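You operate a simulated robot arm through the tools that you are given. There is no shell and no other tool. Be economical: measure what you need, move in short steps, check, and stop when the job is done.

The job below is to be done with a simulated robot arm. You get a single attempt, and the scene is never put back.

Task
Put things in order on the sawhorse table. At the end: three of the sockets from the sawhorse table are on the white saucer; the orange battery stands on top of the yellow tape measure (marked "3 m"); whatever was shut is shut again. Leave all else as you found it, and nothing knocked over.

The check looks at the end state, three seconds after you hand in, the way a careful person would. Anything else that was tipped, shoved, dropped, spilled or broken makes it a failure.

Robot
A 5-joint arm with a two-finger parallel gripper, fixed in place. Base frame: the origin is at the foot of the arm, x ahead of it, y to its left, z up; the work surface is at about z = 0. Lengths are in mm, angles in rad, forces in N, time in s.
With the tool pointing down near the work surface it reaches from about 260 to 600 mm from the base axis. Its first joint turns from -1.152 to 1.152 rad. The tool tilts only in the upright plane through the base axis and itself; it spins freely about its own axis. Payload 1.57 kg.
Tool frame: the origin (TCP) lies between the finger pads and is the grasp point; the fingertips stand 30 mm ahead of it; z points along the fingers, y is the line along which they close. Largest opening 80 mm; finger width 17, thickness 12; the body of the gripper, 40 by 82 mm, starts 80 mm behind the TCP.
Orientation is that of the tool frame in the base frame, as [roll, pitch, yaw] about the fixed x, y, z axes, in that order (R = Rz(yaw) Ry(pitch) Rx(roll)). With the fingers straight down and closing along the base's y, the tool's x points along the base's -x, its y along +y and its z along -z.

Tools
- The arm moves only by the tool apply_moves. Its argument "commands" is a list of rows, each a list of 6 numbers: the shift along the tool's x, y, z in cm, then the turn, a rotation vector about the tool's x, y, z in rad. In form: [[dx, dy, dz, rx, ry, rz], ...]. A call has 1 to 20 rows; each row shifts and turns the commanded pose from where the row before left it, along the tool's axes as they then stand. "gripper" is the gripper command, from -1 (fully open) to 1 (shut), values between in proportion, set as the call begins (left out, the last holds). A row lasts 0.2 s, in which the tool goes at most 50 mm and 0.15 rad; a call with a longer step from one row to the next is refused whole, and so is a gripper value outside its range. A pose out of reach is approached as far as the arm can. The call stops where the force on the tool passes 40 N (or 10 N more than at its start, if that is more) or the arm is blocked; 0.2 s more then pass. Each finger travels about 153 mm/s and halts on what it meets, pressing with about 43 N; the grip force reading is that of the motor and also rises with nothing between the fingers. The clock runs only during rows and for 0.2 s after the last one: add rows that do not move to give the fingers time. It gives the time, the measured TCP pose, the force on the tool (base axes), the opening and the grip force at its end, in the units of the frame above (readings bear some noise), and new pictures: "show" is both (left out), scene, wrist or none.
- Cameras (640 x 400 px; columns grow to the right, rows downward): "scene" is fixed at [44.7, 410.6, 511.5]; the picture's right is [-0.62, -0.79, 0.00], its down [-0.54, 0.42, -0.73] and it looks along [0.58, -0.45, -0.68] (base axes); focal length 266 px, centre (320, 200). "wrist" rides on the gripper at [-32, 0, -78] in the tool frame; the picture's right is [0.00, -1.00, 0.00], its down [0.97, 0.00, -0.24] and it looks along [0.24, 0.00, 0.97] (tool axes); focal length 218 px, centre (320, 200).
- probe_pixels(camera, pixels): there is no depth. For up to 12 entries [column, row, z] of the newest picture of that camera ("zoom" is the newest enlarged one), the place [x, y] in the base frame at which the ray of that pixel passes the height z, good to about 2 mm. No time passes.
- inspect(camera, box): a new picture of the part [left, top, right, bottom] of that camera's present view, enlarged. No time passes.
- finish_job(): hands the job in; it is judged then, once.

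Work in short steps. Measure before you move; look again where a grasp or a placing could have gone wrong, and mend it. You have 80 turns and 150 pictures in all, those below and enlarged ones among them. Open the gripper and draw the arm clear of the work before you hand the job in, unless the task says otherwise; then end with one line.

The tools are called after ">>>" as name(argument=value, ...) on one line, values as JSON. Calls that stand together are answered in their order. apply_moves: Moves the arm, as the interface text tells. Its arguments: {"type":"object","properties":{"commands":{"type":"array"},"gripper":{"type":"number"},"show":{"type":"string","enum":["both","scene","wrist","none"]}},"required":["commands"]} The other tools are called the same way: probe_pixels (camera, pixels) gives the place at which the rays of pixels pass given heights; inspect (camera, box) takes an enlarged picture of a part of a camera's view; finish_job () hands the job in.

At the start:

```text
t: 0.0
eef_pos: [398.9, 149.1, 288.9]
tcp_rot: [-3.141, -0.002, 3.14]
contact_force: [-0.1, -0.3, -1.1]
grip_width: 79.9
finger_force: 0.0
```

scene: 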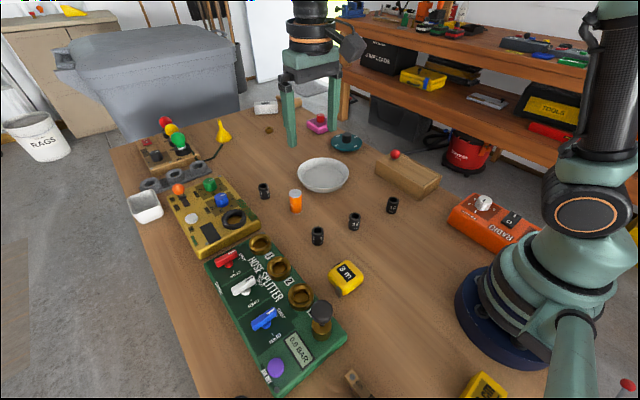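
wrist: 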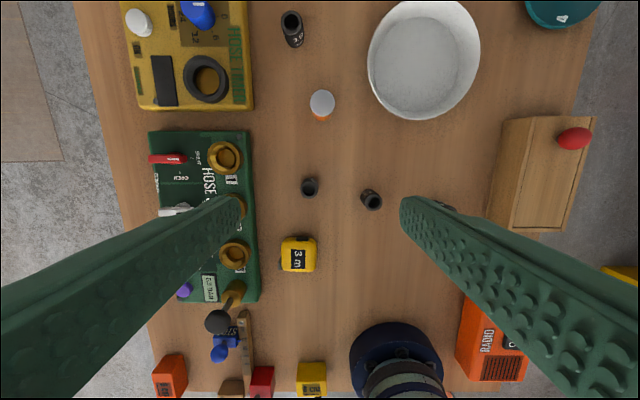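

The scene shows four sockets near (264,190), (317,235), (354,221), (392,205), the orange battery at (296,201), the tape at (346,278) and the saucer at (323,175). I enlarge these and probe their positions.

>>> inspect(camera="scene", box=[230, 140, 430, 300])

>>> inspect(camera="wrist", box=[220, 0, 500, 280])

>>> probe_pixels(camera="scene", pixels=[[264, 197, 0], [317, 243, 0], [354, 228, 0], [392, 212, 0], [296, 210, 0], [346, 268, 30], [323, 170, 20], [264, 185, 30], [317, 230, 30], [354, 215, 30], [392, 199, 30], [296, 191, 50]])

>>> probe_pixels(camera="wrist", pixels=[[291, 20, 30], [308, 188, 30], [371, 200, 30], [323, 102, 50], [298, 254, 30], [424, 60, 20], [298, 254, 0], [446, 207, 30], [371, 196, 0], [368, 60, 20], [480, 60, 20], [424, 118, 20]])

```text
2.50 times, centred on (330, 220) of scene
```

zoom: 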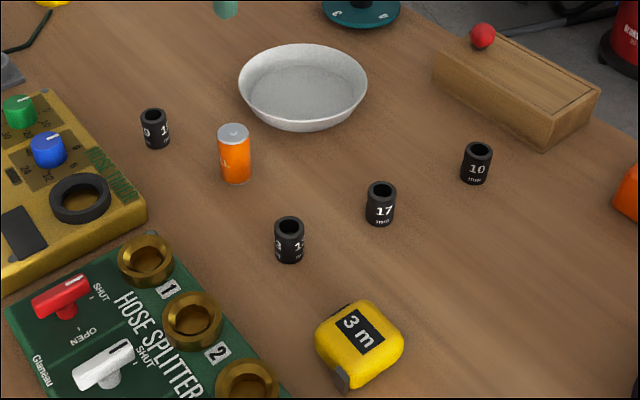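

```text
1.43 times, centred on (360, 140) of wrist
```

zoom: 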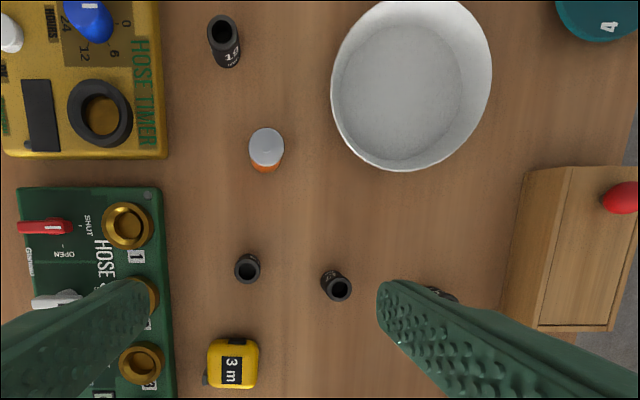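

```text
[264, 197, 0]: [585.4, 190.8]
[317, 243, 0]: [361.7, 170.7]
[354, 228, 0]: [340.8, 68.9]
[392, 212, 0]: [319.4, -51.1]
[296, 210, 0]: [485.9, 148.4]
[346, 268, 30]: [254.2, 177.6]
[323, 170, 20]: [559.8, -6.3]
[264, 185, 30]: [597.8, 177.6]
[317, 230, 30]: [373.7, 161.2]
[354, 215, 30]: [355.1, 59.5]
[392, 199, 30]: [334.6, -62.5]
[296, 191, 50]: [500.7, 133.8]
```

```text
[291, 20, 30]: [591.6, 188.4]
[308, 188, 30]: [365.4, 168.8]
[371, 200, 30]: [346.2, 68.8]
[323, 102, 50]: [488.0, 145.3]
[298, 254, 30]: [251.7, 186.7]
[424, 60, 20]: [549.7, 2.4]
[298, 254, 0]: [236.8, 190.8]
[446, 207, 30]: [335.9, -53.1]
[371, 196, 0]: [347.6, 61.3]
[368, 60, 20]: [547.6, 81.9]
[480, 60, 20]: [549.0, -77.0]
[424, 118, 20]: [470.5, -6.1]
```

The near three sockets (17, 10, 13) are within reach; the far one at r≈620 is not. Socket 17 is at about (345,67), so I move over it and look more closely.

>>> apply_moves(commands=[[1.35, -2.05, 3.5, 0, 0, 0], [1.35, -2.05, 3.5, 0, 0, 0], [1.35, -2.05, 3.5, 0, 0, 0], [1.35, -2.05, 3.5, 0, 0, 0], [0, 0, 0, 0, 0, 0]], gripper=-1)

```text
t: 1.2
eef_pos: [346.2, 66.3, 149.5]
tcp_rot: [-3.14, 0.001, 3.141]
contact_force: [-0.5, -0.4, 0.4]
grip_width: 80.1
finger_force: 0.0
```

scene: 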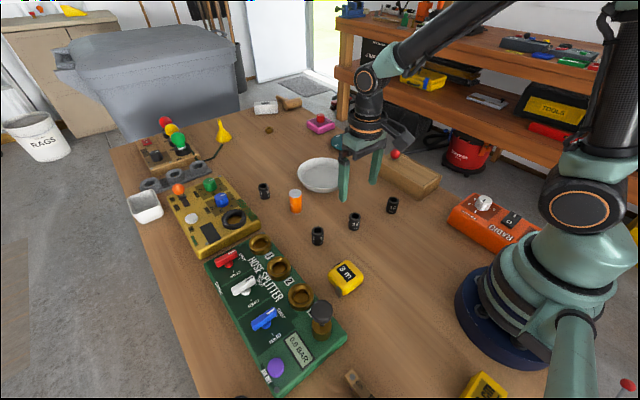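
wrist: 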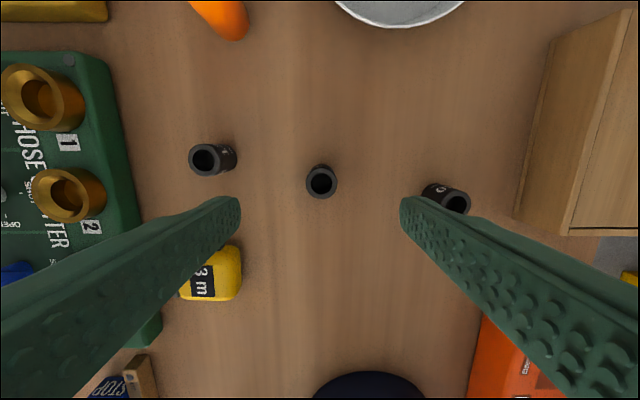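

Socket 17's top is at wrist (321,182) and its base edge near (320,166). The other tops are at (205,158) and (455,201). I probe the exact positions and sizes.

>>> probe_pixels(camera="wrist", pixels=[[321, 182, 30], [321, 182, 35], [321, 165, 0], [306, 182, 30], [337, 182, 30], [205, 159, 30], [235, 155, 0], [189, 160, 30], [221, 160, 30], [456, 201, 30], [222, 271, 30], [242, 270, 30]])

>>> inspect(camera="wrist", box=[180, 120, 340, 220])

```text
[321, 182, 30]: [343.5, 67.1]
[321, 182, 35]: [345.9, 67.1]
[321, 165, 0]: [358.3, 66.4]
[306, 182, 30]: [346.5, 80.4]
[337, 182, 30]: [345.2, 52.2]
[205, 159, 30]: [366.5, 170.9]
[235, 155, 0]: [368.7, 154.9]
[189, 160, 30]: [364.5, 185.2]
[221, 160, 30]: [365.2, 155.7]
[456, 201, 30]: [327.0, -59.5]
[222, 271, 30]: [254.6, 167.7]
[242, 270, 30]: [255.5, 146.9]
```

```text
4.00 times, centred on (260, 170) of wrist
```

zoom: 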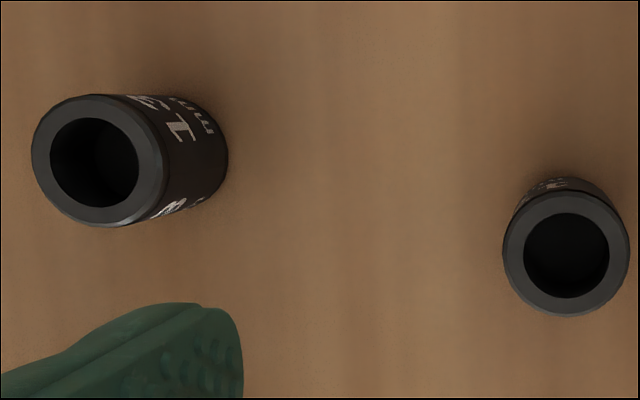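

Combining both views, the sockets are about 40 tall and 27 across: 17 at (345.5,67), 13 at (367,166) and 10 at (329,-53). I descend to TCP z≈36 over the 17 and close.

>>> apply_moves(commands=[[0.05, 0.07, 4, 0, 0, 0], [0, 0, 4, 0, 0, 0], [0, 0, 2.0, 0, 0, 0], [0, 0, 1.35, 0, 0, 0], [0, 0, 0, 0, 0, 0]])

>>> apply_moves(commands=[[0, 0, 0, 0, 0, 0], [0, 0, 0, 0, 0, 0], [0, 0, 0, 0, 0, 0]], gripper=1)

```text
t: 2.4
eef_pos: [345.4, 66.8, 35.3]
tcp_rot: [-3.141, -0.001, -3.142]
contact_force: [0.4, -0.1, 0.2]
grip_width: 80.0
finger_force: 0.0
```

scene: 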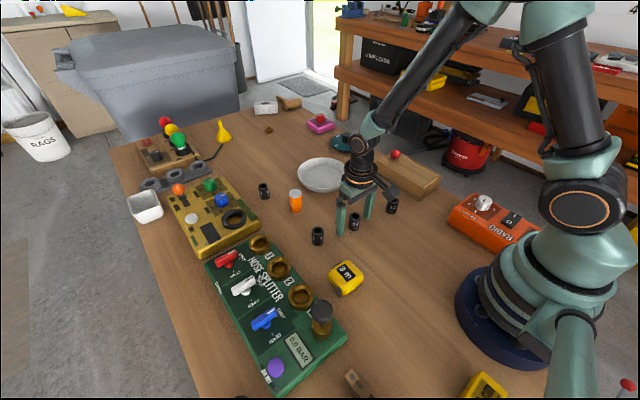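
wrist: 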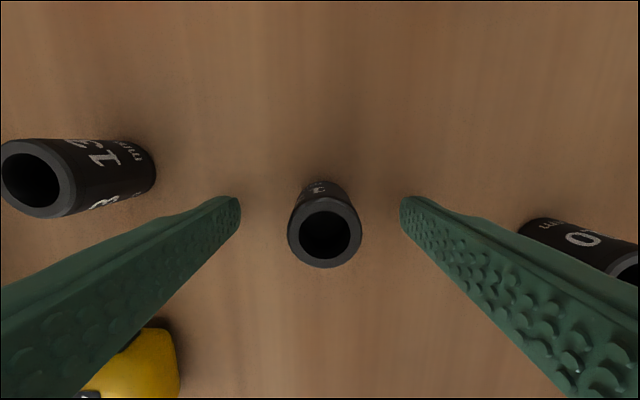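

```text
t: 3.2
eef_pos: [344.3, 67.4, 34.8]
tcp_rot: [3.141, 0.0, -3.14]
contact_force: [0.1, 0.4, -0.7]
grip_width: 27.0
finger_force: 37.4
```

scene: 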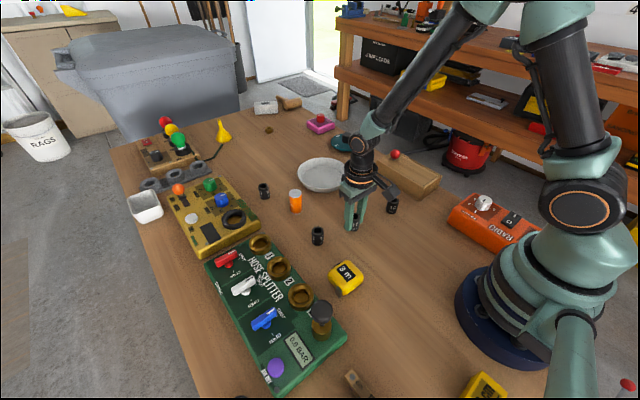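
wrist: 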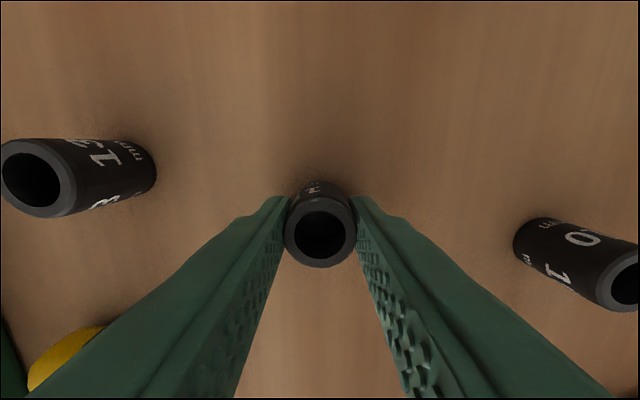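

The socket is gripped at 27.0 mm. I lift 100 mm and go toward the saucer, stopping short of its centre to measure it.

>>> apply_moves(commands=[[0, 0, -3.4, 0, 0, 0], [0, 0, -3.4, 0, 0, 0], [0, 0, -3.4, 0, 0, 0], [-4, -1.6, 0, 0, 0, 0], [-4, -1.6, 0, 0, 0, 0], [-4, -1.6, 0, 0, 0, 0], [-3.5, -1.6, 0, 0, 0, 0], [0, 0, 0, 0, 0, 0]])

```text
t: 5.0
eef_pos: [499.3, 3.1, 136.5]
tcp_rot: [3.141, 0.001, -3.142]
contact_force: [0.6, -0.6, -0.3]
grip_width: 0.0
finger_force: 21.3
```

scene: 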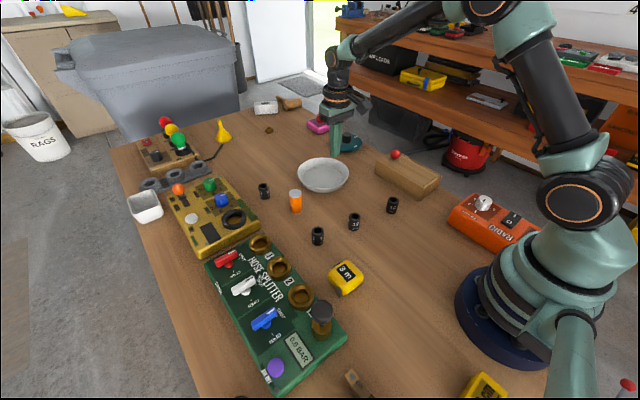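
wrist: 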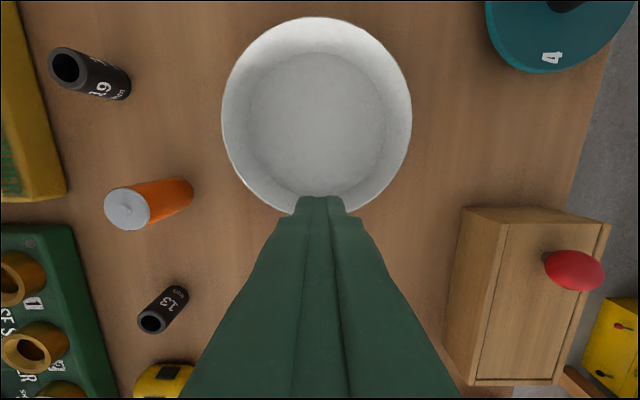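

The fingers closed to 0.0, so the socket slipped out; scene (354,222) shows it still standing at its place. While here I measure the saucer, and I inspect the socket.

>>> inspect(camera="scene", box=[300, 180, 420, 255])

>>> probe_pixels(camera="wrist", pixels=[[222, 118, 30], [412, 118, 30], [317, 17, 30], [250, 118, 5], [386, 118, 5], [317, 54, 5], [128, 210, 50], [192, 190, 0], [152, 321, 40]])

>>> probe_pixels(camera="scene", pixels=[[298, 173, 30], [349, 173, 30], [323, 158, 30], [323, 193, 0], [354, 215, 40], [354, 215, 45]])

```text
5.33 times, centred on (360, 218) of scene
```

zoom: 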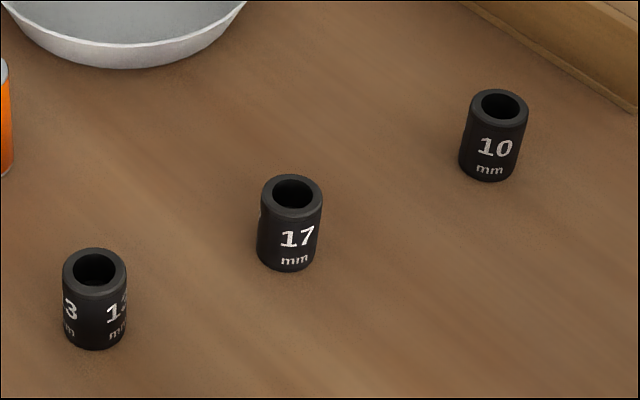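

```text
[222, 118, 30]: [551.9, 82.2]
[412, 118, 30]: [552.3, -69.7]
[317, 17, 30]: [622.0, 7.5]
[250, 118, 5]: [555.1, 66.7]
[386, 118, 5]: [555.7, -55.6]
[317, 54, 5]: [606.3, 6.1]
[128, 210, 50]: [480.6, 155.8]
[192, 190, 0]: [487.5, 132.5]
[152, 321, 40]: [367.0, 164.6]
```

```text
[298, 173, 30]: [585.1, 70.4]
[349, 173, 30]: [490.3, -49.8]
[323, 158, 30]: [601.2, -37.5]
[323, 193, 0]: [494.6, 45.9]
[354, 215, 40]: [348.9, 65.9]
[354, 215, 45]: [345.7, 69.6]
```

The saucer centre is about (550,5) with a floor radius of about 50. I go back over the 17 with the fingers open to regrip lower and lift gently.

>>> apply_moves(commands=[[3.5, 1.6, 0, 0, 0, 0], [4, 1.6, 0, 0, 0, 0], [4, 1.6, 0, 0, 0, 0], [3.85, 1.6, 0, 0, 0, 0], [0, 0, 0, 0, 0, 0]], gripper=-1, show="wrist")

```text
t: 6.2
eef_pos: [345.5, 67.7, 138.9]
tcp_rot: [3.141, -0.001, 3.142]
contact_force: [0.3, 0.1, 1.6]
grip_width: 80.1
finger_force: 0.0
```

wrist: 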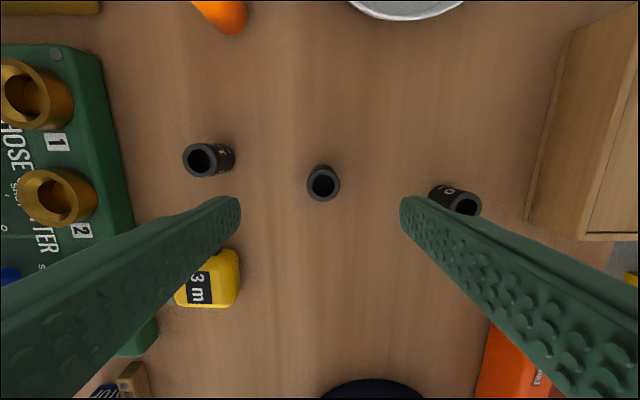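

The socket is still upright and centred at (323,184). I descend to z≈32 and close, then lift slowly by 15 mm in small rows and check the width.

>>> apply_moves(commands=[[0, -0.1, 4, 0, 0, 0], [0, 0, 4, 0, 0, 0], [0, 0, 1.6, 0, 0, 0], [0, 0, 1.0, 0, 0, 0], [0, 0, 0, 0, 0, 0]], show="none")

>>> apply_moves(commands=[[0, 0, 0, 0, 0, 0], [0, 0, 0, 0, 0, 0], [0, 0, 0, 0, 0, 0], [0, 0, 0, 0, 0, 0], [0, 0, -0.2, 0, 0, 0], [0, 0, -0.3, 0, 0, 0], [0, 0, -0.5, 0, 0, 0], [0, 0, -0.5, 0, 0, 0]], gripper=1)

```text
t: 7.4
eef_pos: [344.5, 66.7, 31.5]
tcp_rot: [-3.142, 0.001, 3.14]
contact_force: [1.1, 0.0, 0.0]
grip_width: 80.1
finger_force: 0.0
```

```text
t: 9.2
eef_pos: [346.0, 66.4, 47.1]
tcp_rot: [3.141, 0.002, 3.141]
contact_force: [-0.5, 0.3, -1.9]
grip_width: 26.7
finger_force: 37.7
```

scene: 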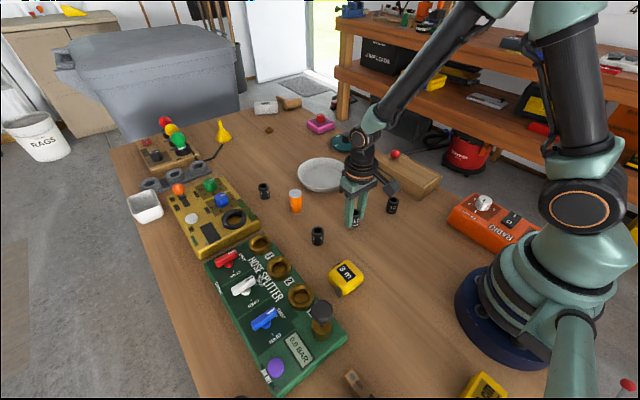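
wrist: 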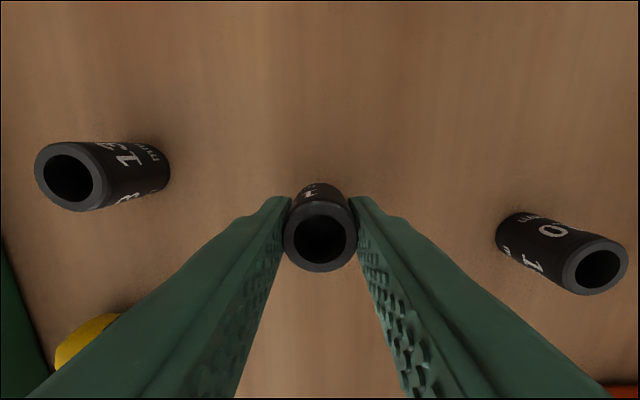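

The socket looks the same size as before (72 px) after a 15 mm rise, so it came along. I check with a zoom in both views.

>>> inspect(camera="scene", box=[300, 180, 420, 255])

>>> inspect(camera="wrist", box=[240, 150, 400, 300])

```text
5.33 times, centred on (360, 218) of scene
```

zoom: 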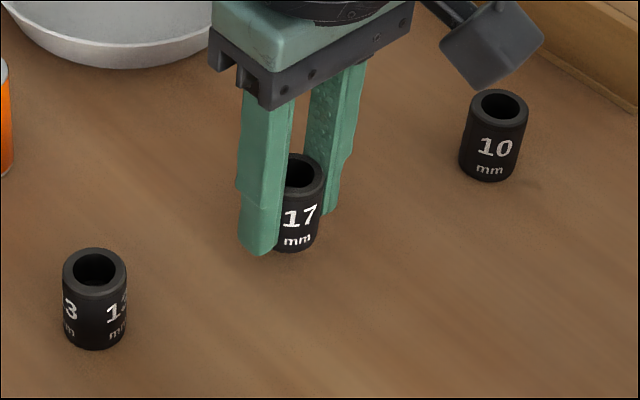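

```text
2.67 times, centred on (320, 225) of wrist
```

zoom: 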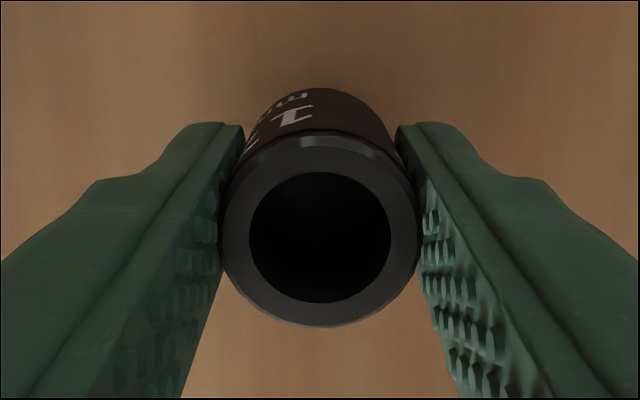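

The 17 is held about 15 mm up. I lift gently to z≈100 and carry it in modest steps toward the far part of the saucer floor, (580,5).

>>> apply_moves(commands=[[0, 0, -0.7, 0, 0, 0], [0, 0, -1, 0, 0, 0], [0, 0, -1.2, 0, 0, 0], [0, 0, -1.2, 0, 0, 0], [0, 0, -0.8, 0, 0, 0], [0, 0, -0.4, 0, 0, 0], [0, 0, 0, 0, 0, 0]], show="none")

>>> apply_moves(commands=[[-0.5, -0.12, 0, 0, 0, 0], [-1.2, -0.31, 0, 0, 0, 0], [-2, -0.52, 0, 0, 0, 0], [-2, -0.52, 0, 0, 0, 0], [-2, -0.52, 0, 0, 0, 0], [-2, -0.52, 0, 0, 0, 0], [-2, -0.52, 0, 0, 0, 0], [-2, -0.52, 0, 0, 0, 0], [-2, -0.52, 0, 0, 0, 0], [-2, -0.52, 0, 0, 0, 0], [-2, -0.52, 0, 0, 0, 0], [-2, -0.52, 0, 0, 0, 0], [-1.2, -0.4, 0, 0, 0, 0], [-0.5, -0.1, 0, 0, 0, 0], [0, 0, 0, 0, 0, 0]])

```text
t: 10.8
eef_pos: [344.9, 66.8, 101.4]
tcp_rot: [-3.141, 0.0, 3.14]
contact_force: [-0.1, -0.5, -1.4]
grip_width: 26.9
finger_force: 37.9
```

```text
t: 14.0
eef_pos: [579.1, 4.5, 100.0]
tcp_rot: [3.141, 0.0, 3.142]
contact_force: [0.1, 0.2, -0.3]
grip_width: 26.7
finger_force: 37.2
```

scene: 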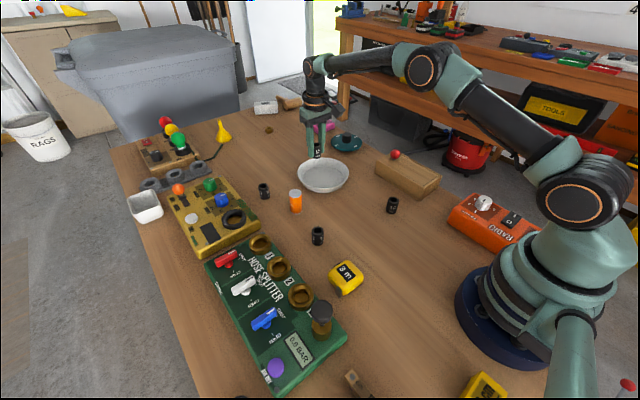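
wrist: 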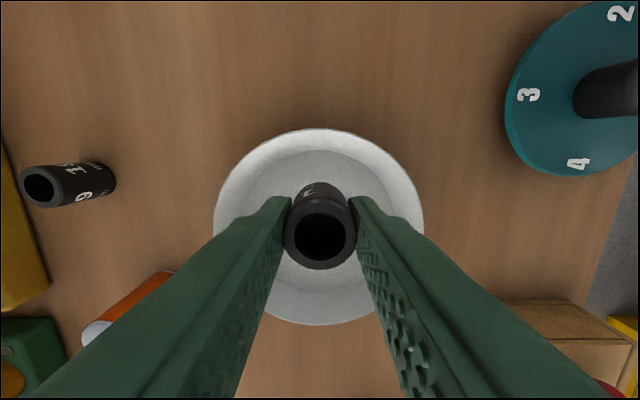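

The saucer rim spans columns 214–424 and rows 128–325 in the wrist view. I probe the rim and floor to confirm the centre and the margin.

>>> probe_pixels(camera="wrist", pixels=[[319, 128, 28], [319, 325, 28], [214, 225, 28], [424, 225, 28], [319, 149, 5]])

>>> inspect(camera="scene", box=[280, 120, 370, 200])

```text
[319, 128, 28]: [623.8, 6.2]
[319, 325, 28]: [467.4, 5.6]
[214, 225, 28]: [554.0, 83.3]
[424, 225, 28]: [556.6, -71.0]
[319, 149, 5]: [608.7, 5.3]
```

```text
5.00 times, centred on (325, 160) of scene
```

zoom: 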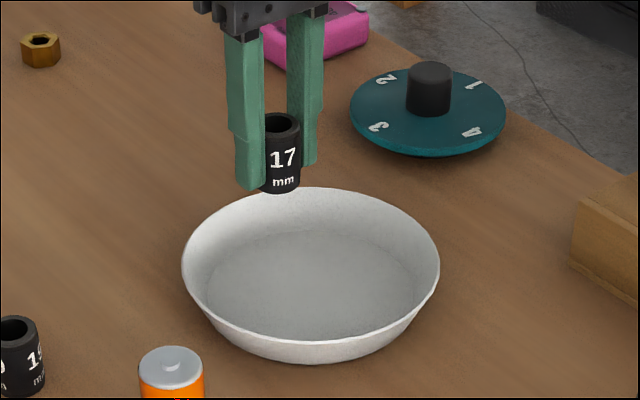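

Centre is about (547,6) and the floor reaches x≈608, so (578,5) is safe. I lower to z≈42 and then creep to 38, watching the force.

>>> apply_moves(commands=[[0, 0, 1.5, 0, 0, 0], [0, 0, 2, 0, 0, 0], [0, 0, 1.5, 0, 0, 0], [0, 0, 0.8, 0, 0, 0], [0, 0, 0.2, 0, 0, 0], [0, 0, 0, 0, 0, 0]], show="none")

>>> apply_moves(commands=[[0, 0, 0.15, 0, 0, 0], [0, 0, 0, 0, 0, 0]])

```text
t: 15.4
eef_pos: [579.7, 5.2, 40.6]
tcp_rot: [3.141, 0.0, -3.141]
contact_force: [0.3, 0.6, -1.5]
grip_width: 26.9
finger_force: 37.3
```

```text
t: 16.0
eef_pos: [579.2, 3.8, 39.2]
tcp_rot: [-3.141, 0.002, 3.142]
contact_force: [-1.0, 0.4, 2.7]
grip_width: 26.8
finger_force: 37.2
```

scene: 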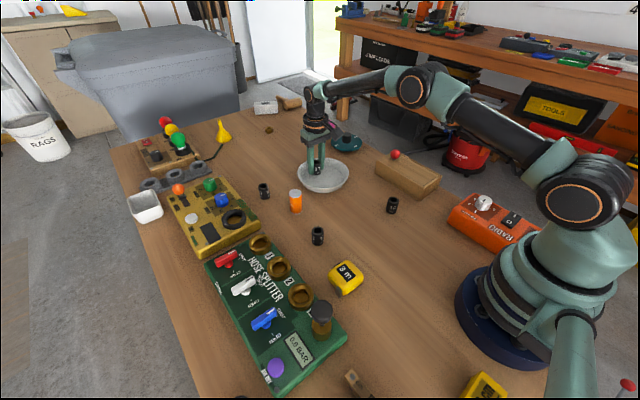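
wrist: 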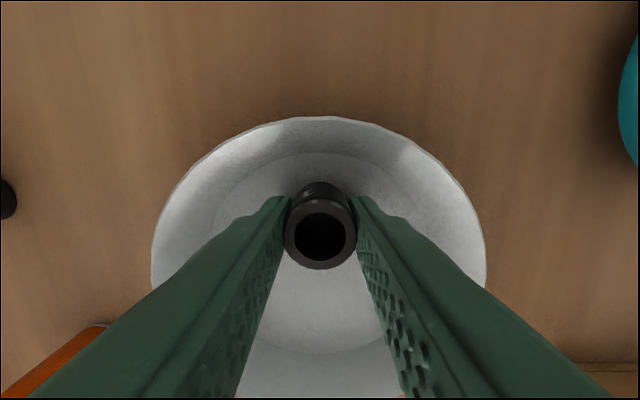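

The z force has turned to +2.7, which suggests first contact. I go down another 1 mm to confirm it is seated.

>>> apply_moves(commands=[[0, 0, 0.1, 0, 0, 0], [0, 0, 0, 0, 0, 0]], show="none")

```text
t: 16.6
eef_pos: [580.6, 4.1, 38.6]
tcp_rot: [3.14, 0.001, -3.14]
contact_force: [-4.7, -0.5, 15.3]
grip_width: 26.4
finger_force: 37.6
```

The force is now 15 N upward, so the socket is seated. I open part-way (about 44 mm) so the fingers stay clear of the wall, then rise.

>>> apply_moves(commands=[[0, 0, -0.1, 0, 0, 0], [0, 0, 0, 0, 0, 0], [0, 0, 0, 0, 0, 0]], gripper=-0.1, show="none")

>>> apply_moves(commands=[[0, 0, -1, 0, 0, 0], [0, 0, -2, 0, 0, 0], [0, 0, -3, 0, 0, 0], [0, 0, -3, 0, 0, 0], [0, 0, 0, 0, 0, 0]])

```text
t: 17.4
eef_pos: [579.3, 3.3, 38.1]
tcp_rot: [-3.14, 0.002, -3.141]
contact_force: [0.2, -0.4, -0.8]
grip_width: 43.9
finger_force: 0.0
```

```text
t: 18.6
eef_pos: [580.0, 4.5, 128.6]
tcp_rot: [-3.141, -0.001, 3.141]
contact_force: [0.6, -0.1, 0.1]
grip_width: 43.7
finger_force: 0.1
```

scene: 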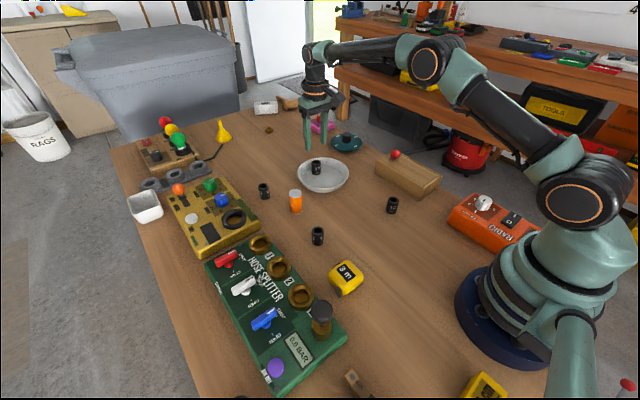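
wrist: 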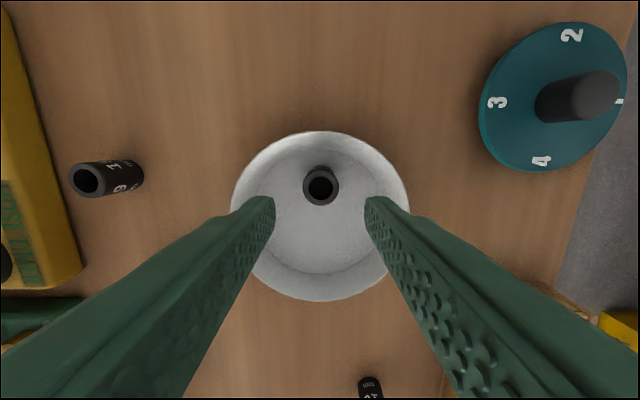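

The 17 stands on the saucer at wrist (321,187). Next is socket 10 at about (329,-53); I move above it and look.

>>> apply_moves(commands=[[3.59, -0.82, 0, 0, 0, 0], [3.59, -0.82, 0, 0, 0, 0], [3.59, -0.82, 0, 0, 0, 0], [3.59, -0.82, 0, 0, 0, 0], [3.59, -0.82, 0, 0, 0, 0], [3.59, -0.82, 0, 0, 0, 0], [3.56, -0.82, 0, 0, 0, 0], [0, 0, 0, 0, 0, 0]])

```text
t: 20.4
eef_pos: [328.2, -52.8, 127.1]
tcp_rot: [-3.141, 0.0, -3.141]
contact_force: [0.4, 0.0, -1.2]
grip_width: 44.1
finger_force: 0.1
```

scene: 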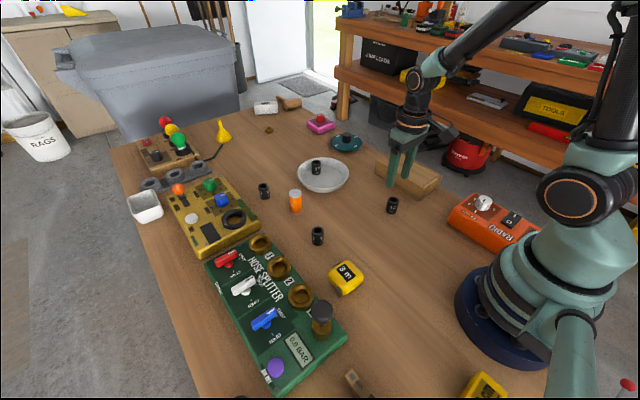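
wrist: 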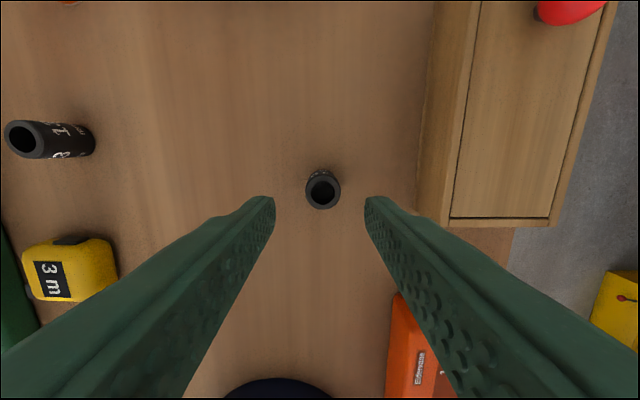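

>>> probe_pixels(camera="wrist", pixels=[[323, 190, 41], [323, 172, 0], [416, 213, 0], [440, 226, 50], [70, 268, 30], [50, 140, 41]])

```text
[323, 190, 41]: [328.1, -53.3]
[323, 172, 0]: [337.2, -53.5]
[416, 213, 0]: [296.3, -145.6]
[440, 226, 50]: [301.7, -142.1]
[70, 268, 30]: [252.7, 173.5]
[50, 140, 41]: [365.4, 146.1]
```

Socket 10 is centred at (328,-53) under the tool and the box edge at y≈-142 is clear. I descend to z≈32, close, and lift slowly.

>>> apply_moves(commands=[[0, -0.05, 3, 0, 0, 0], [0, 0, 3, 0, 0, 0], [0, 0, 2.0, 0, 0, 0], [0, 0, 1.2, 0, 0, 0], [0, 0, 0.3, 0, 0, 0], [0, 0, 0, 0, 0, 0]], show="none")

>>> apply_moves(commands=[[0, 0, 0, 0, 0, 0], [0, 0, 0, 0, 0, 0], [0, 0, 0, 0, 0, 0], [0, 0, 0, 0, 0, 0], [0, 0, -0.2, 0, 0, 0], [0, 0, -0.3, 0, 0, 0], [0, 0, -0.5, 0, 0, 0], [0, 0, -0.5, 0, 0, 0]], gripper=1, show="wrist")

```text
t: 21.8
eef_pos: [328.2, -53.8, 32.4]
tcp_rot: [3.141, 0.002, -3.14]
contact_force: [-0.1, 0.6, 0.0]
grip_width: 44.1
finger_force: 0.1
```

```text
t: 23.6
eef_pos: [328.0, -53.3, 48.2]
tcp_rot: [3.141, 0.001, -3.141]
contact_force: [0.8, 0.5, -2.3]
grip_width: 26.6
finger_force: 37.6
```

wrist: 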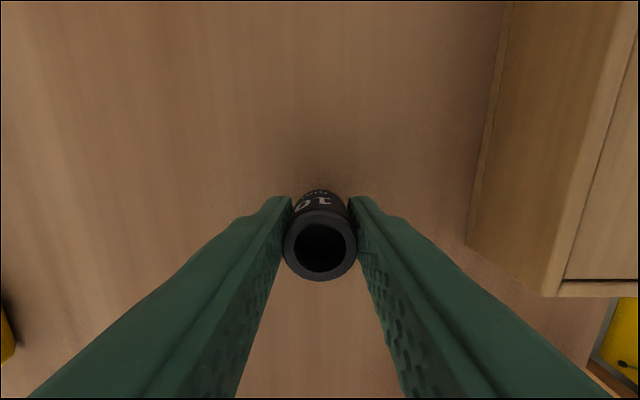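

The 10 is held (26.6 mm). I lift to z≈103 and carry it to (545,5) on the saucer.

>>> apply_moves(commands=[[0, 0, -0.7, 0, 0, 0], [0, 0, -1, 0, 0, 0], [0, 0, -1.2, 0, 0, 0], [0, 0, -1.2, 0, 0, 0], [0, 0, -0.9, 0, 0, 0], [0, 0, -0.5, 0, 0, 0], [0, 0, 0, 0, 0, 0]], show="none")

>>> apply_moves(commands=[[-0.5, 0.14, 0, 0, 0, 0], [-1.2, 0.32, 0, 0, 0, 0], [-2, 0.54, 0, 0, 0, 0], [-2, 0.54, 0, 0, 0, 0], [-2, 0.54, 0, 0, 0, 0], [-2, 0.54, 0, 0, 0, 0], [-2, 0.54, 0, 0, 0, 0], [-2, 0.54, 0, 0, 0, 0], [-2, 0.54, 0, 0, 0, 0], [-2, 0.54, 0, 0, 0, 0], [-2, 0.54, 0, 0, 0, 0], [-1.5, 0.38, 0, 0, 0, 0], [-0.5, 0.1, 0, 0, 0, 0], [0, 0, 0, 0, 0, 0]])

```text
t: 25.2
eef_pos: [327.9, -53.3, 104.4]
tcp_rot: [-3.14, -0.001, -3.141]
contact_force: [0.5, 0.2, -1.6]
grip_width: 26.7
finger_force: 37.4
```

```text
t: 28.2
eef_pos: [545.3, 4.4, 103.0]
tcp_rot: [-3.141, 0.001, 3.141]
contact_force: [0.4, -0.6, -1.6]
grip_width: 26.5
finger_force: 37.8
```

scene: 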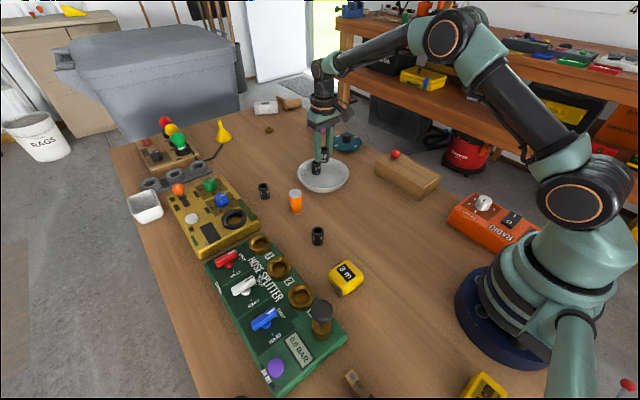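
wrist: 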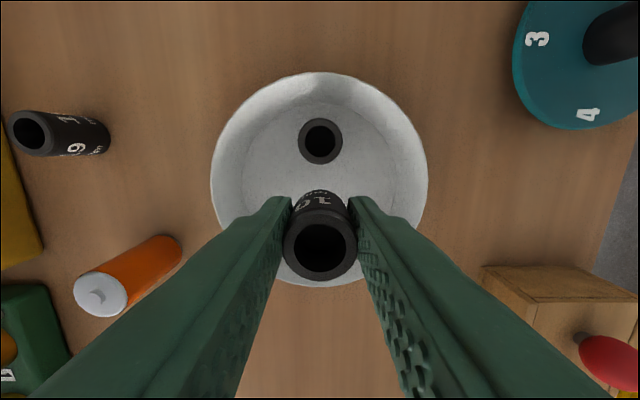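

I check socket 17's real position on the saucer before lowering the 10 beside it.

>>> probe_pixels(camera="wrist", pixels=[[320, 140, 47], [320, 163, 47], [320, 190, 70], [320, 244, 112]])

>>> inspect(camera="wrist", box=[240, 100, 400, 300])

```text
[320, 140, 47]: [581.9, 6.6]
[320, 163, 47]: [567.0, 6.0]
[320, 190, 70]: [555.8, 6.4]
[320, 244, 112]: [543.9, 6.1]
```

```text
2.00 times, centred on (320, 200) of wrist
```

zoom: 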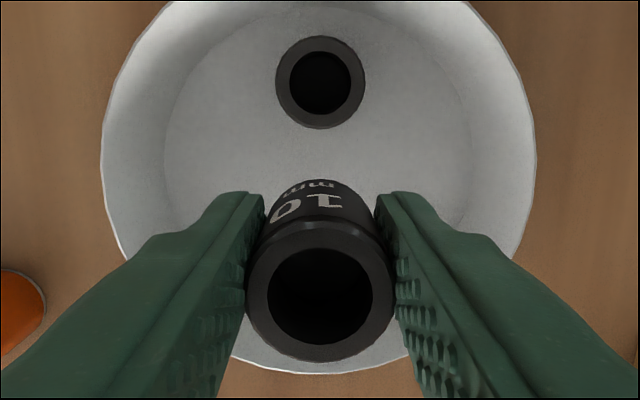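

The 17 is at x≈581 with its near edge at 567; the 10's far edge is near 557, so there is about 9 mm of clearance. I lower and creep.

>>> apply_moves(commands=[[0, 0, 1.5, 0, 0, 0], [0, 0, 2, 0, 0, 0], [0, 0, 1.7, 0, 0, 0], [0, 0, 0.8, 0, 0, 0], [0, 0, 0.2, 0, 0, 0], [0, 0, 0.15, 0, 0, 0], [0, 0, 0, 0, 0, 0]], show="none")

>>> apply_moves(commands=[[0, 0, 0.08, 0, 0, 0], [0, 0, 0, 0, 0, 0]])

```text
t: 29.8
eef_pos: [545.4, 3.1, 40.5]
tcp_rot: [-3.141, 0.0, 3.141]
contact_force: [-0.1, -0.2, -1.6]
grip_width: 26.4
finger_force: 38.0
```

```text
t: 30.4
eef_pos: [545.7, 4.2, 38.6]
tcp_rot: [-3.141, -0.001, -3.14]
contact_force: [0.1, 0.4, -1.4]
grip_width: 26.4
finger_force: 37.2
```

scene: 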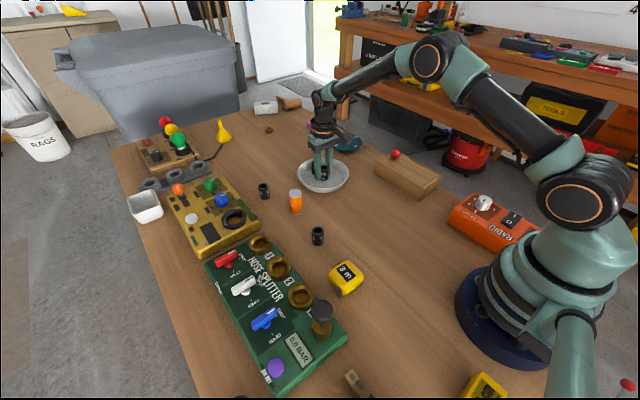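
wrist: 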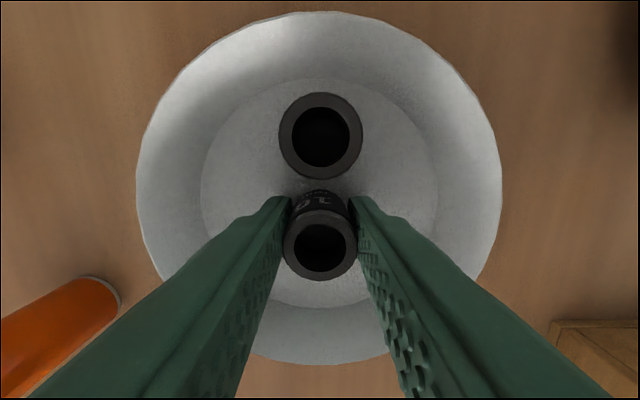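

No contact yet at -1.4 N, so I creep another 1 mm.

>>> apply_moves(commands=[[0, 0, 0.1, 0, 0, 0], [0, 0, 0, 0, 0, 0]], show="none")

```text
t: 31.0
eef_pos: [545.5, 5.1, 37.8]
tcp_rot: [-3.141, 0.0, 3.141]
contact_force: [0.1, -0.4, -1.2]
grip_width: 26.6
finger_force: 37.8
```

>>> apply_moves(commands=[[0, 0, 0.1, 0, 0, 0], [0, 0, 0, 0, 0, 0]], show="none")

```text
t: 31.6
eef_pos: [546.0, 3.3, 38.9]
tcp_rot: [-3.14, 0.0, 3.14]
contact_force: [-2.1, -0.2, -1.2]
grip_width: 26.4
finger_force: 37.4
```

Still no clear contact force; I creep one more millimetre.

>>> apply_moves(commands=[[0, 0, 0.1, 0, 0, 0], [0, 0, 0, 0, 0, 0]], show="wrist")

```text
t: 32.2
eef_pos: [544.5, 3.9, 38.6]
tcp_rot: [-3.141, 0.002, -3.14]
contact_force: [-3.4, -0.9, 12.1]
grip_width: 26.8
finger_force: 37.5
```

wrist: 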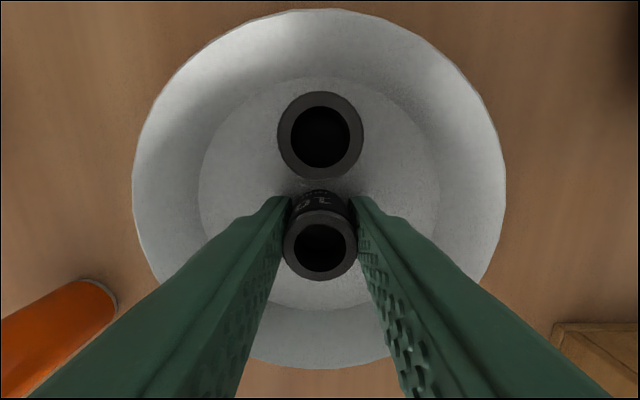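

Contact at 12 N, so it is seated. I release part-way and rise.

>>> apply_moves(commands=[[0, 0, -0.1, 0, 0, 0], [0, 0, 0, 0, 0, 0], [0, 0, 0, 0, 0, 0]], gripper=-0.1, show="none")

>>> apply_moves(commands=[[0, 0, -1, 0, 0, 0], [0, 0, -2, 0, 0, 0], [0, 0, -3, 0, 0, 0], [0, 0, -3, 0, 0, 0], [3.56, 3.2, 0, 0, 0, 0], [3.56, 3.2, 0, 0, 0, 0], [3.56, 3.2, 0, 0, 0, 0], [3.56, 3.2, 0, 0, 0, 0], [3.56, 3.3, 0, 0, 0, 0], [0, 0, 0, 0, 0, 0]])

```text
t: 33.0
eef_pos: [544.9, 5.1, 36.5]
tcp_rot: [-3.141, 0.001, -3.141]
contact_force: [0.9, 0.1, -0.3]
grip_width: 43.9
finger_force: 0.1
```

```text
t: 35.2
eef_pos: [367.3, 164.4, 127.9]
tcp_rot: [3.141, 0.0, -3.14]
contact_force: [0.6, -0.7, -0.3]
grip_width: 44.1
finger_force: 0.1
```

scene: 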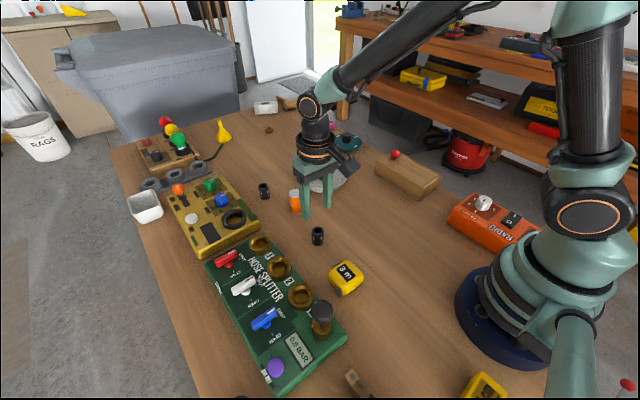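
wrist: 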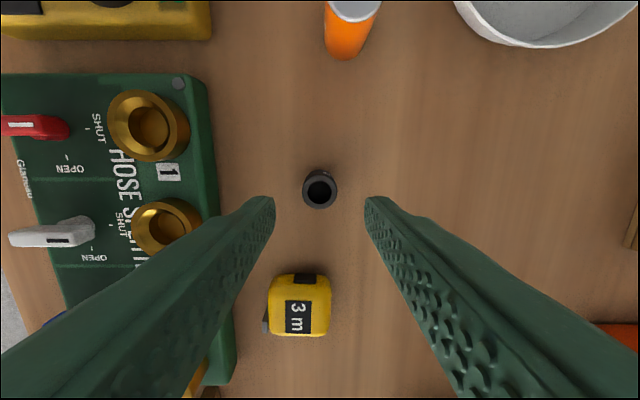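

I am over socket 13 at wrist (320,189). I probe its exact place, the splitter's edge for clearance, and the tape and battery.

>>> probe_pixels(camera="wrist", pixels=[[320, 189, 41], [218, 215, 30], [189, 120, 60], [269, 305, 40], [330, 303, 40], [299, 273, 40], [299, 335, 40], [300, 304, 40], [346, 55, 0], [353, 8, 60]])

>>> inspect(camera="scene", box=[310, 240, 390, 310])

>>> inspect(camera="wrist", box=[250, 260, 350, 350])

```text
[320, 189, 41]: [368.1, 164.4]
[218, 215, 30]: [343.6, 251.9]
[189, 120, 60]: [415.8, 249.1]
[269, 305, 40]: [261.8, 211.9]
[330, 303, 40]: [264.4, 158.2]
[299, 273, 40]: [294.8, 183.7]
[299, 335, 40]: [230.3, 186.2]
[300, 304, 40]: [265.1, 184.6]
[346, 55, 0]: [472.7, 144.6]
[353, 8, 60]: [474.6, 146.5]
```

```text
5.71 times, centred on (350, 275) of scene
```

zoom: 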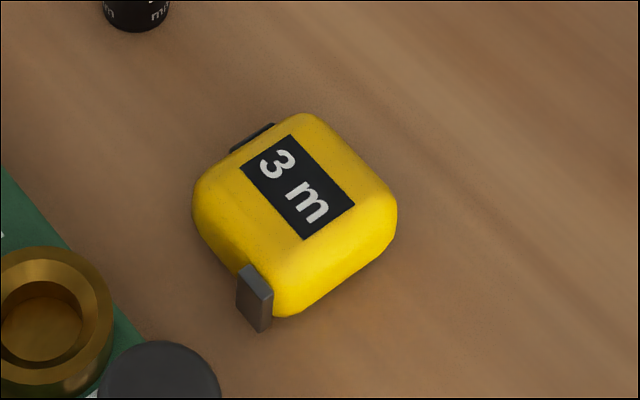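

```text
4.44 times, centred on (300, 305) of wrist
```

zoom: 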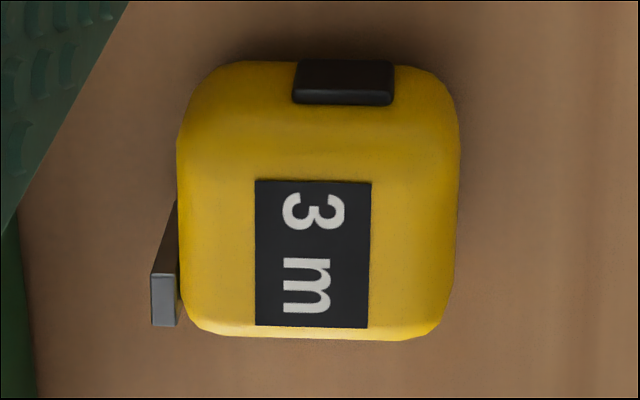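

Clearance is good, with the splitter edge at y≈250. I descend on socket 13 at (368,164), grip, and lift slowly.

>>> apply_moves(commands=[[0, 0, 3, 0, 0, 0], [0, 0, 3, 0, 0, 0], [0, 0, 2.0, 0, 0, 0], [0, 0, 1.2, 0, 0, 0], [0, 0, 0.35, 0, 0, 0], [0, 0, 0, 0, 0, 0]], show="none")

>>> apply_moves(commands=[[0, 0, 0, 0, 0, 0], [0, 0, 0, 0, 0, 0], [0, 0, 0, 0, 0, 0], [0, 0, 0, 0, 0, 0], [0, 0, -0.2, 0, 0, 0], [0, 0, -0.3, 0, 0, 0], [0, 0, -0.5, 0, 0, 0], [0, 0, -0.5, 0, 0, 0]], gripper=1, show="wrist")

```text
t: 36.6
eef_pos: [367.1, 166.1, 31.4]
tcp_rot: [-3.142, 0.0, -3.142]
contact_force: [-0.6, -0.3, 0.8]
grip_width: 43.9
finger_force: 0.1
```

```text
t: 38.4
eef_pos: [367.1, 165.5, 46.4]
tcp_rot: [3.141, 0.0, 3.14]
contact_force: [0.5, 0.5, -0.2]
grip_width: 26.7
finger_force: 37.5
```

wrist: 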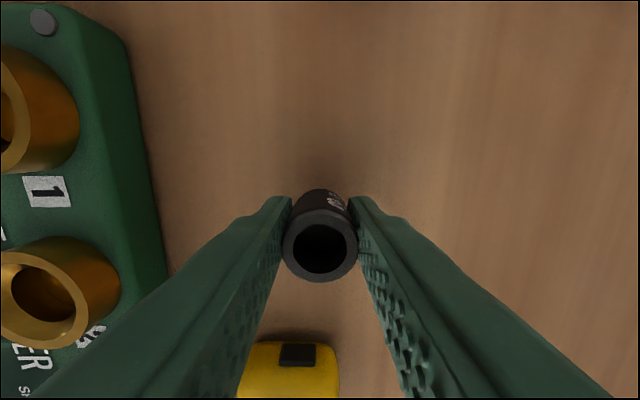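

Held at 26.7 mm. I lift to z≈102 and carry to (511,5); the path keeps about 75 mm from the battery.

>>> apply_moves(commands=[[0, 0, -0.7, 0, 0, 0], [0, 0, -1, 0, 0, 0], [0, 0, -1.2, 0, 0, 0], [0, 0, -1.2, 0, 0, 0], [0, 0, -0.9, 0, 0, 0], [0, 0, -0.5, 0, 0, 0], [0, 0, 0, 0, 0, 0]], show="none")

>>> apply_moves(commands=[[-0.4, -0.4, 0, 0, 0, 0], [-0.8, -0.9, 0, 0, 0, 0], [-1.3, -1.45, 0, 0, 0, 0], [-1.3, -1.45, 0, 0, 0, 0], [-1.3, -1.45, 0, 0, 0, 0], [-1.3, -1.45, 0, 0, 0, 0], [-1.3, -1.45, 0, 0, 0, 0], [-1.3, -1.45, 0, 0, 0, 0], [-1.3, -1.45, 0, 0, 0, 0], [-1.3, -1.45, 0, 0, 0, 0], [-1.3, -1.45, 0, 0, 0, 0], [-0.9, -1.0, 0, 0, 0, 0], [-0.6, -0.6, 0, 0, 0, 0], [0, 0, 0, 0, 0, 0]])

```text
t: 40.0
eef_pos: [367.8, 165.5, 102.4]
tcp_rot: [-3.14, -0.001, -3.141]
contact_force: [-0.6, -0.3, -0.8]
grip_width: 26.8
finger_force: 37.8
```

```text
t: 43.0
eef_pos: [510.9, 6.4, 101.4]
tcp_rot: [-3.142, 0.001, 3.141]
contact_force: [-0.5, 0.1, -1.1]
grip_width: 26.4
finger_force: 37.6
```

scene: 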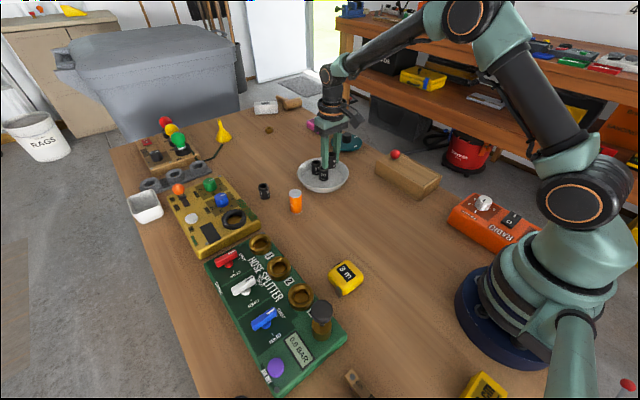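
wrist: 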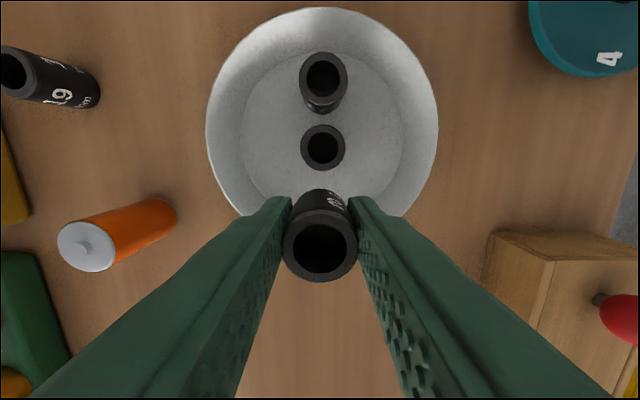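

Both sockets stand. I check the 10's near edge and the saucer's near extent before lowering the 13.

>>> probe_pixels(camera="wrist", pixels=[[323, 147, 45], [323, 170, 45], [323, 76, 47], [322, 8, 28], [207, 130, 28], [437, 130, 28], [320, 244, 111]])

>>> inspect(camera="scene", box=[280, 120, 370, 200])

```text
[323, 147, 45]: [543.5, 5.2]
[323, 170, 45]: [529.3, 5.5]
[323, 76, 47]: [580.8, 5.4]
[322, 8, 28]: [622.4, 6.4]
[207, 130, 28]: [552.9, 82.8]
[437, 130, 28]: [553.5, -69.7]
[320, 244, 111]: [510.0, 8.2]
```

```text
5.00 times, centred on (325, 160) of scene
```

zoom: 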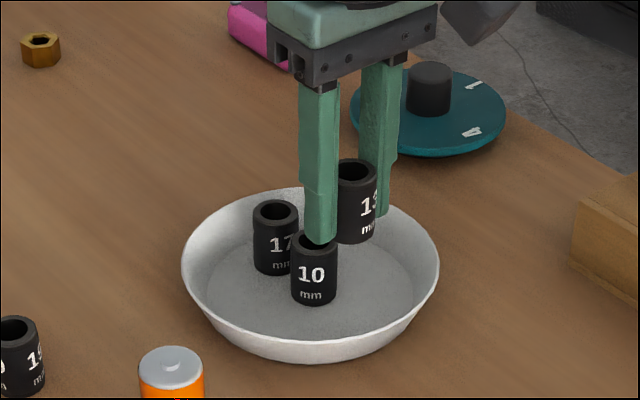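

Gap to the 10 is about 5 mm and the near floor edge is around x=490, so 511 works. I lower and creep.

>>> apply_moves(commands=[[0, 0, 1.5, 0, 0, 0], [0, 0, 2, 0, 0, 0], [0, 0, 1.7, 0, 0, 0], [0, 0, 0.7, 0, 0, 0], [0, 0, 0.2, 0, 0, 0], [0, 0, 0.1, 0, 0, 0], [0, 0, 0, 0, 0, 0]], show="none")

>>> apply_moves(commands=[[0, 0, 0.1, 0, 0, 0], [0, 0, 0, 0, 0, 0]])

```text
t: 44.6
eef_pos: [511.2, 7.6, 40.1]
tcp_rot: [-3.141, 0.0, -3.141]
contact_force: [-0.1, -0.3, -0.9]
grip_width: 26.7
finger_force: 37.0
```

```text
t: 45.2
eef_pos: [512.0, 6.8, 38.0]
tcp_rot: [3.141, 0.001, -3.141]
contact_force: [0.0, 1.0, -1.4]
grip_width: 26.6
finger_force: 37.2
```

scene: 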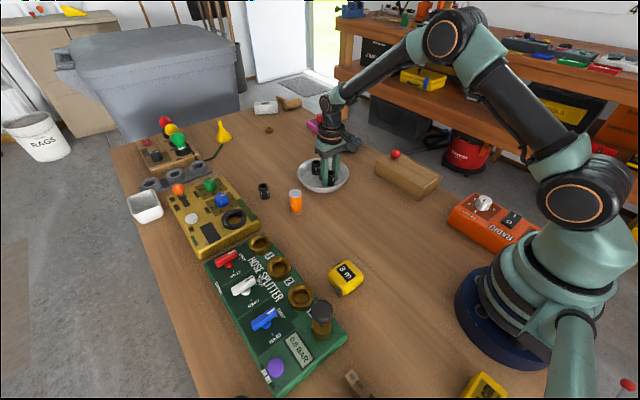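
wrist: 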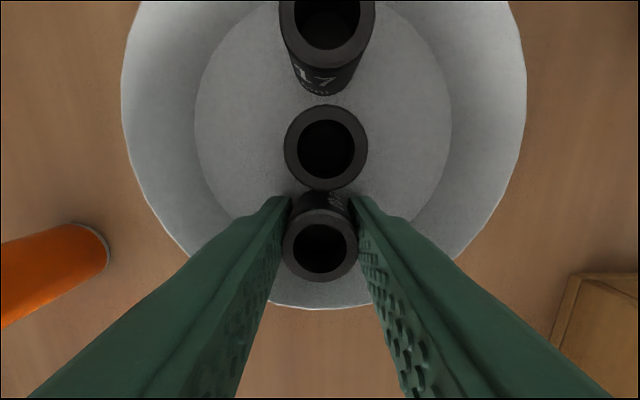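

No contact yet, so I creep 1 mm more.

>>> apply_moves(commands=[[0, 0, 0.1, 0, 0, 0], [0, 0, 0, 0, 0, 0]], show="none")

>>> apply_moves(commands=[[0, 0, 0.05, 0, 0, 0], [0, 0, 0, 0, 0, 0]], show="none")

```text
t: 45.8
eef_pos: [511.3, 6.5, 36.8]
tcp_rot: [3.141, 0.001, -3.14]
contact_force: [-0.2, 0.2, -1.2]
grip_width: 26.6
finger_force: 36.7
```

```text
t: 46.4
eef_pos: [511.3, 6.5, 36.5]
tcp_rot: [-3.141, -0.001, 3.141]
contact_force: [0.1, 0.4, -1.8]
grip_width: 26.4
finger_force: 38.0
```

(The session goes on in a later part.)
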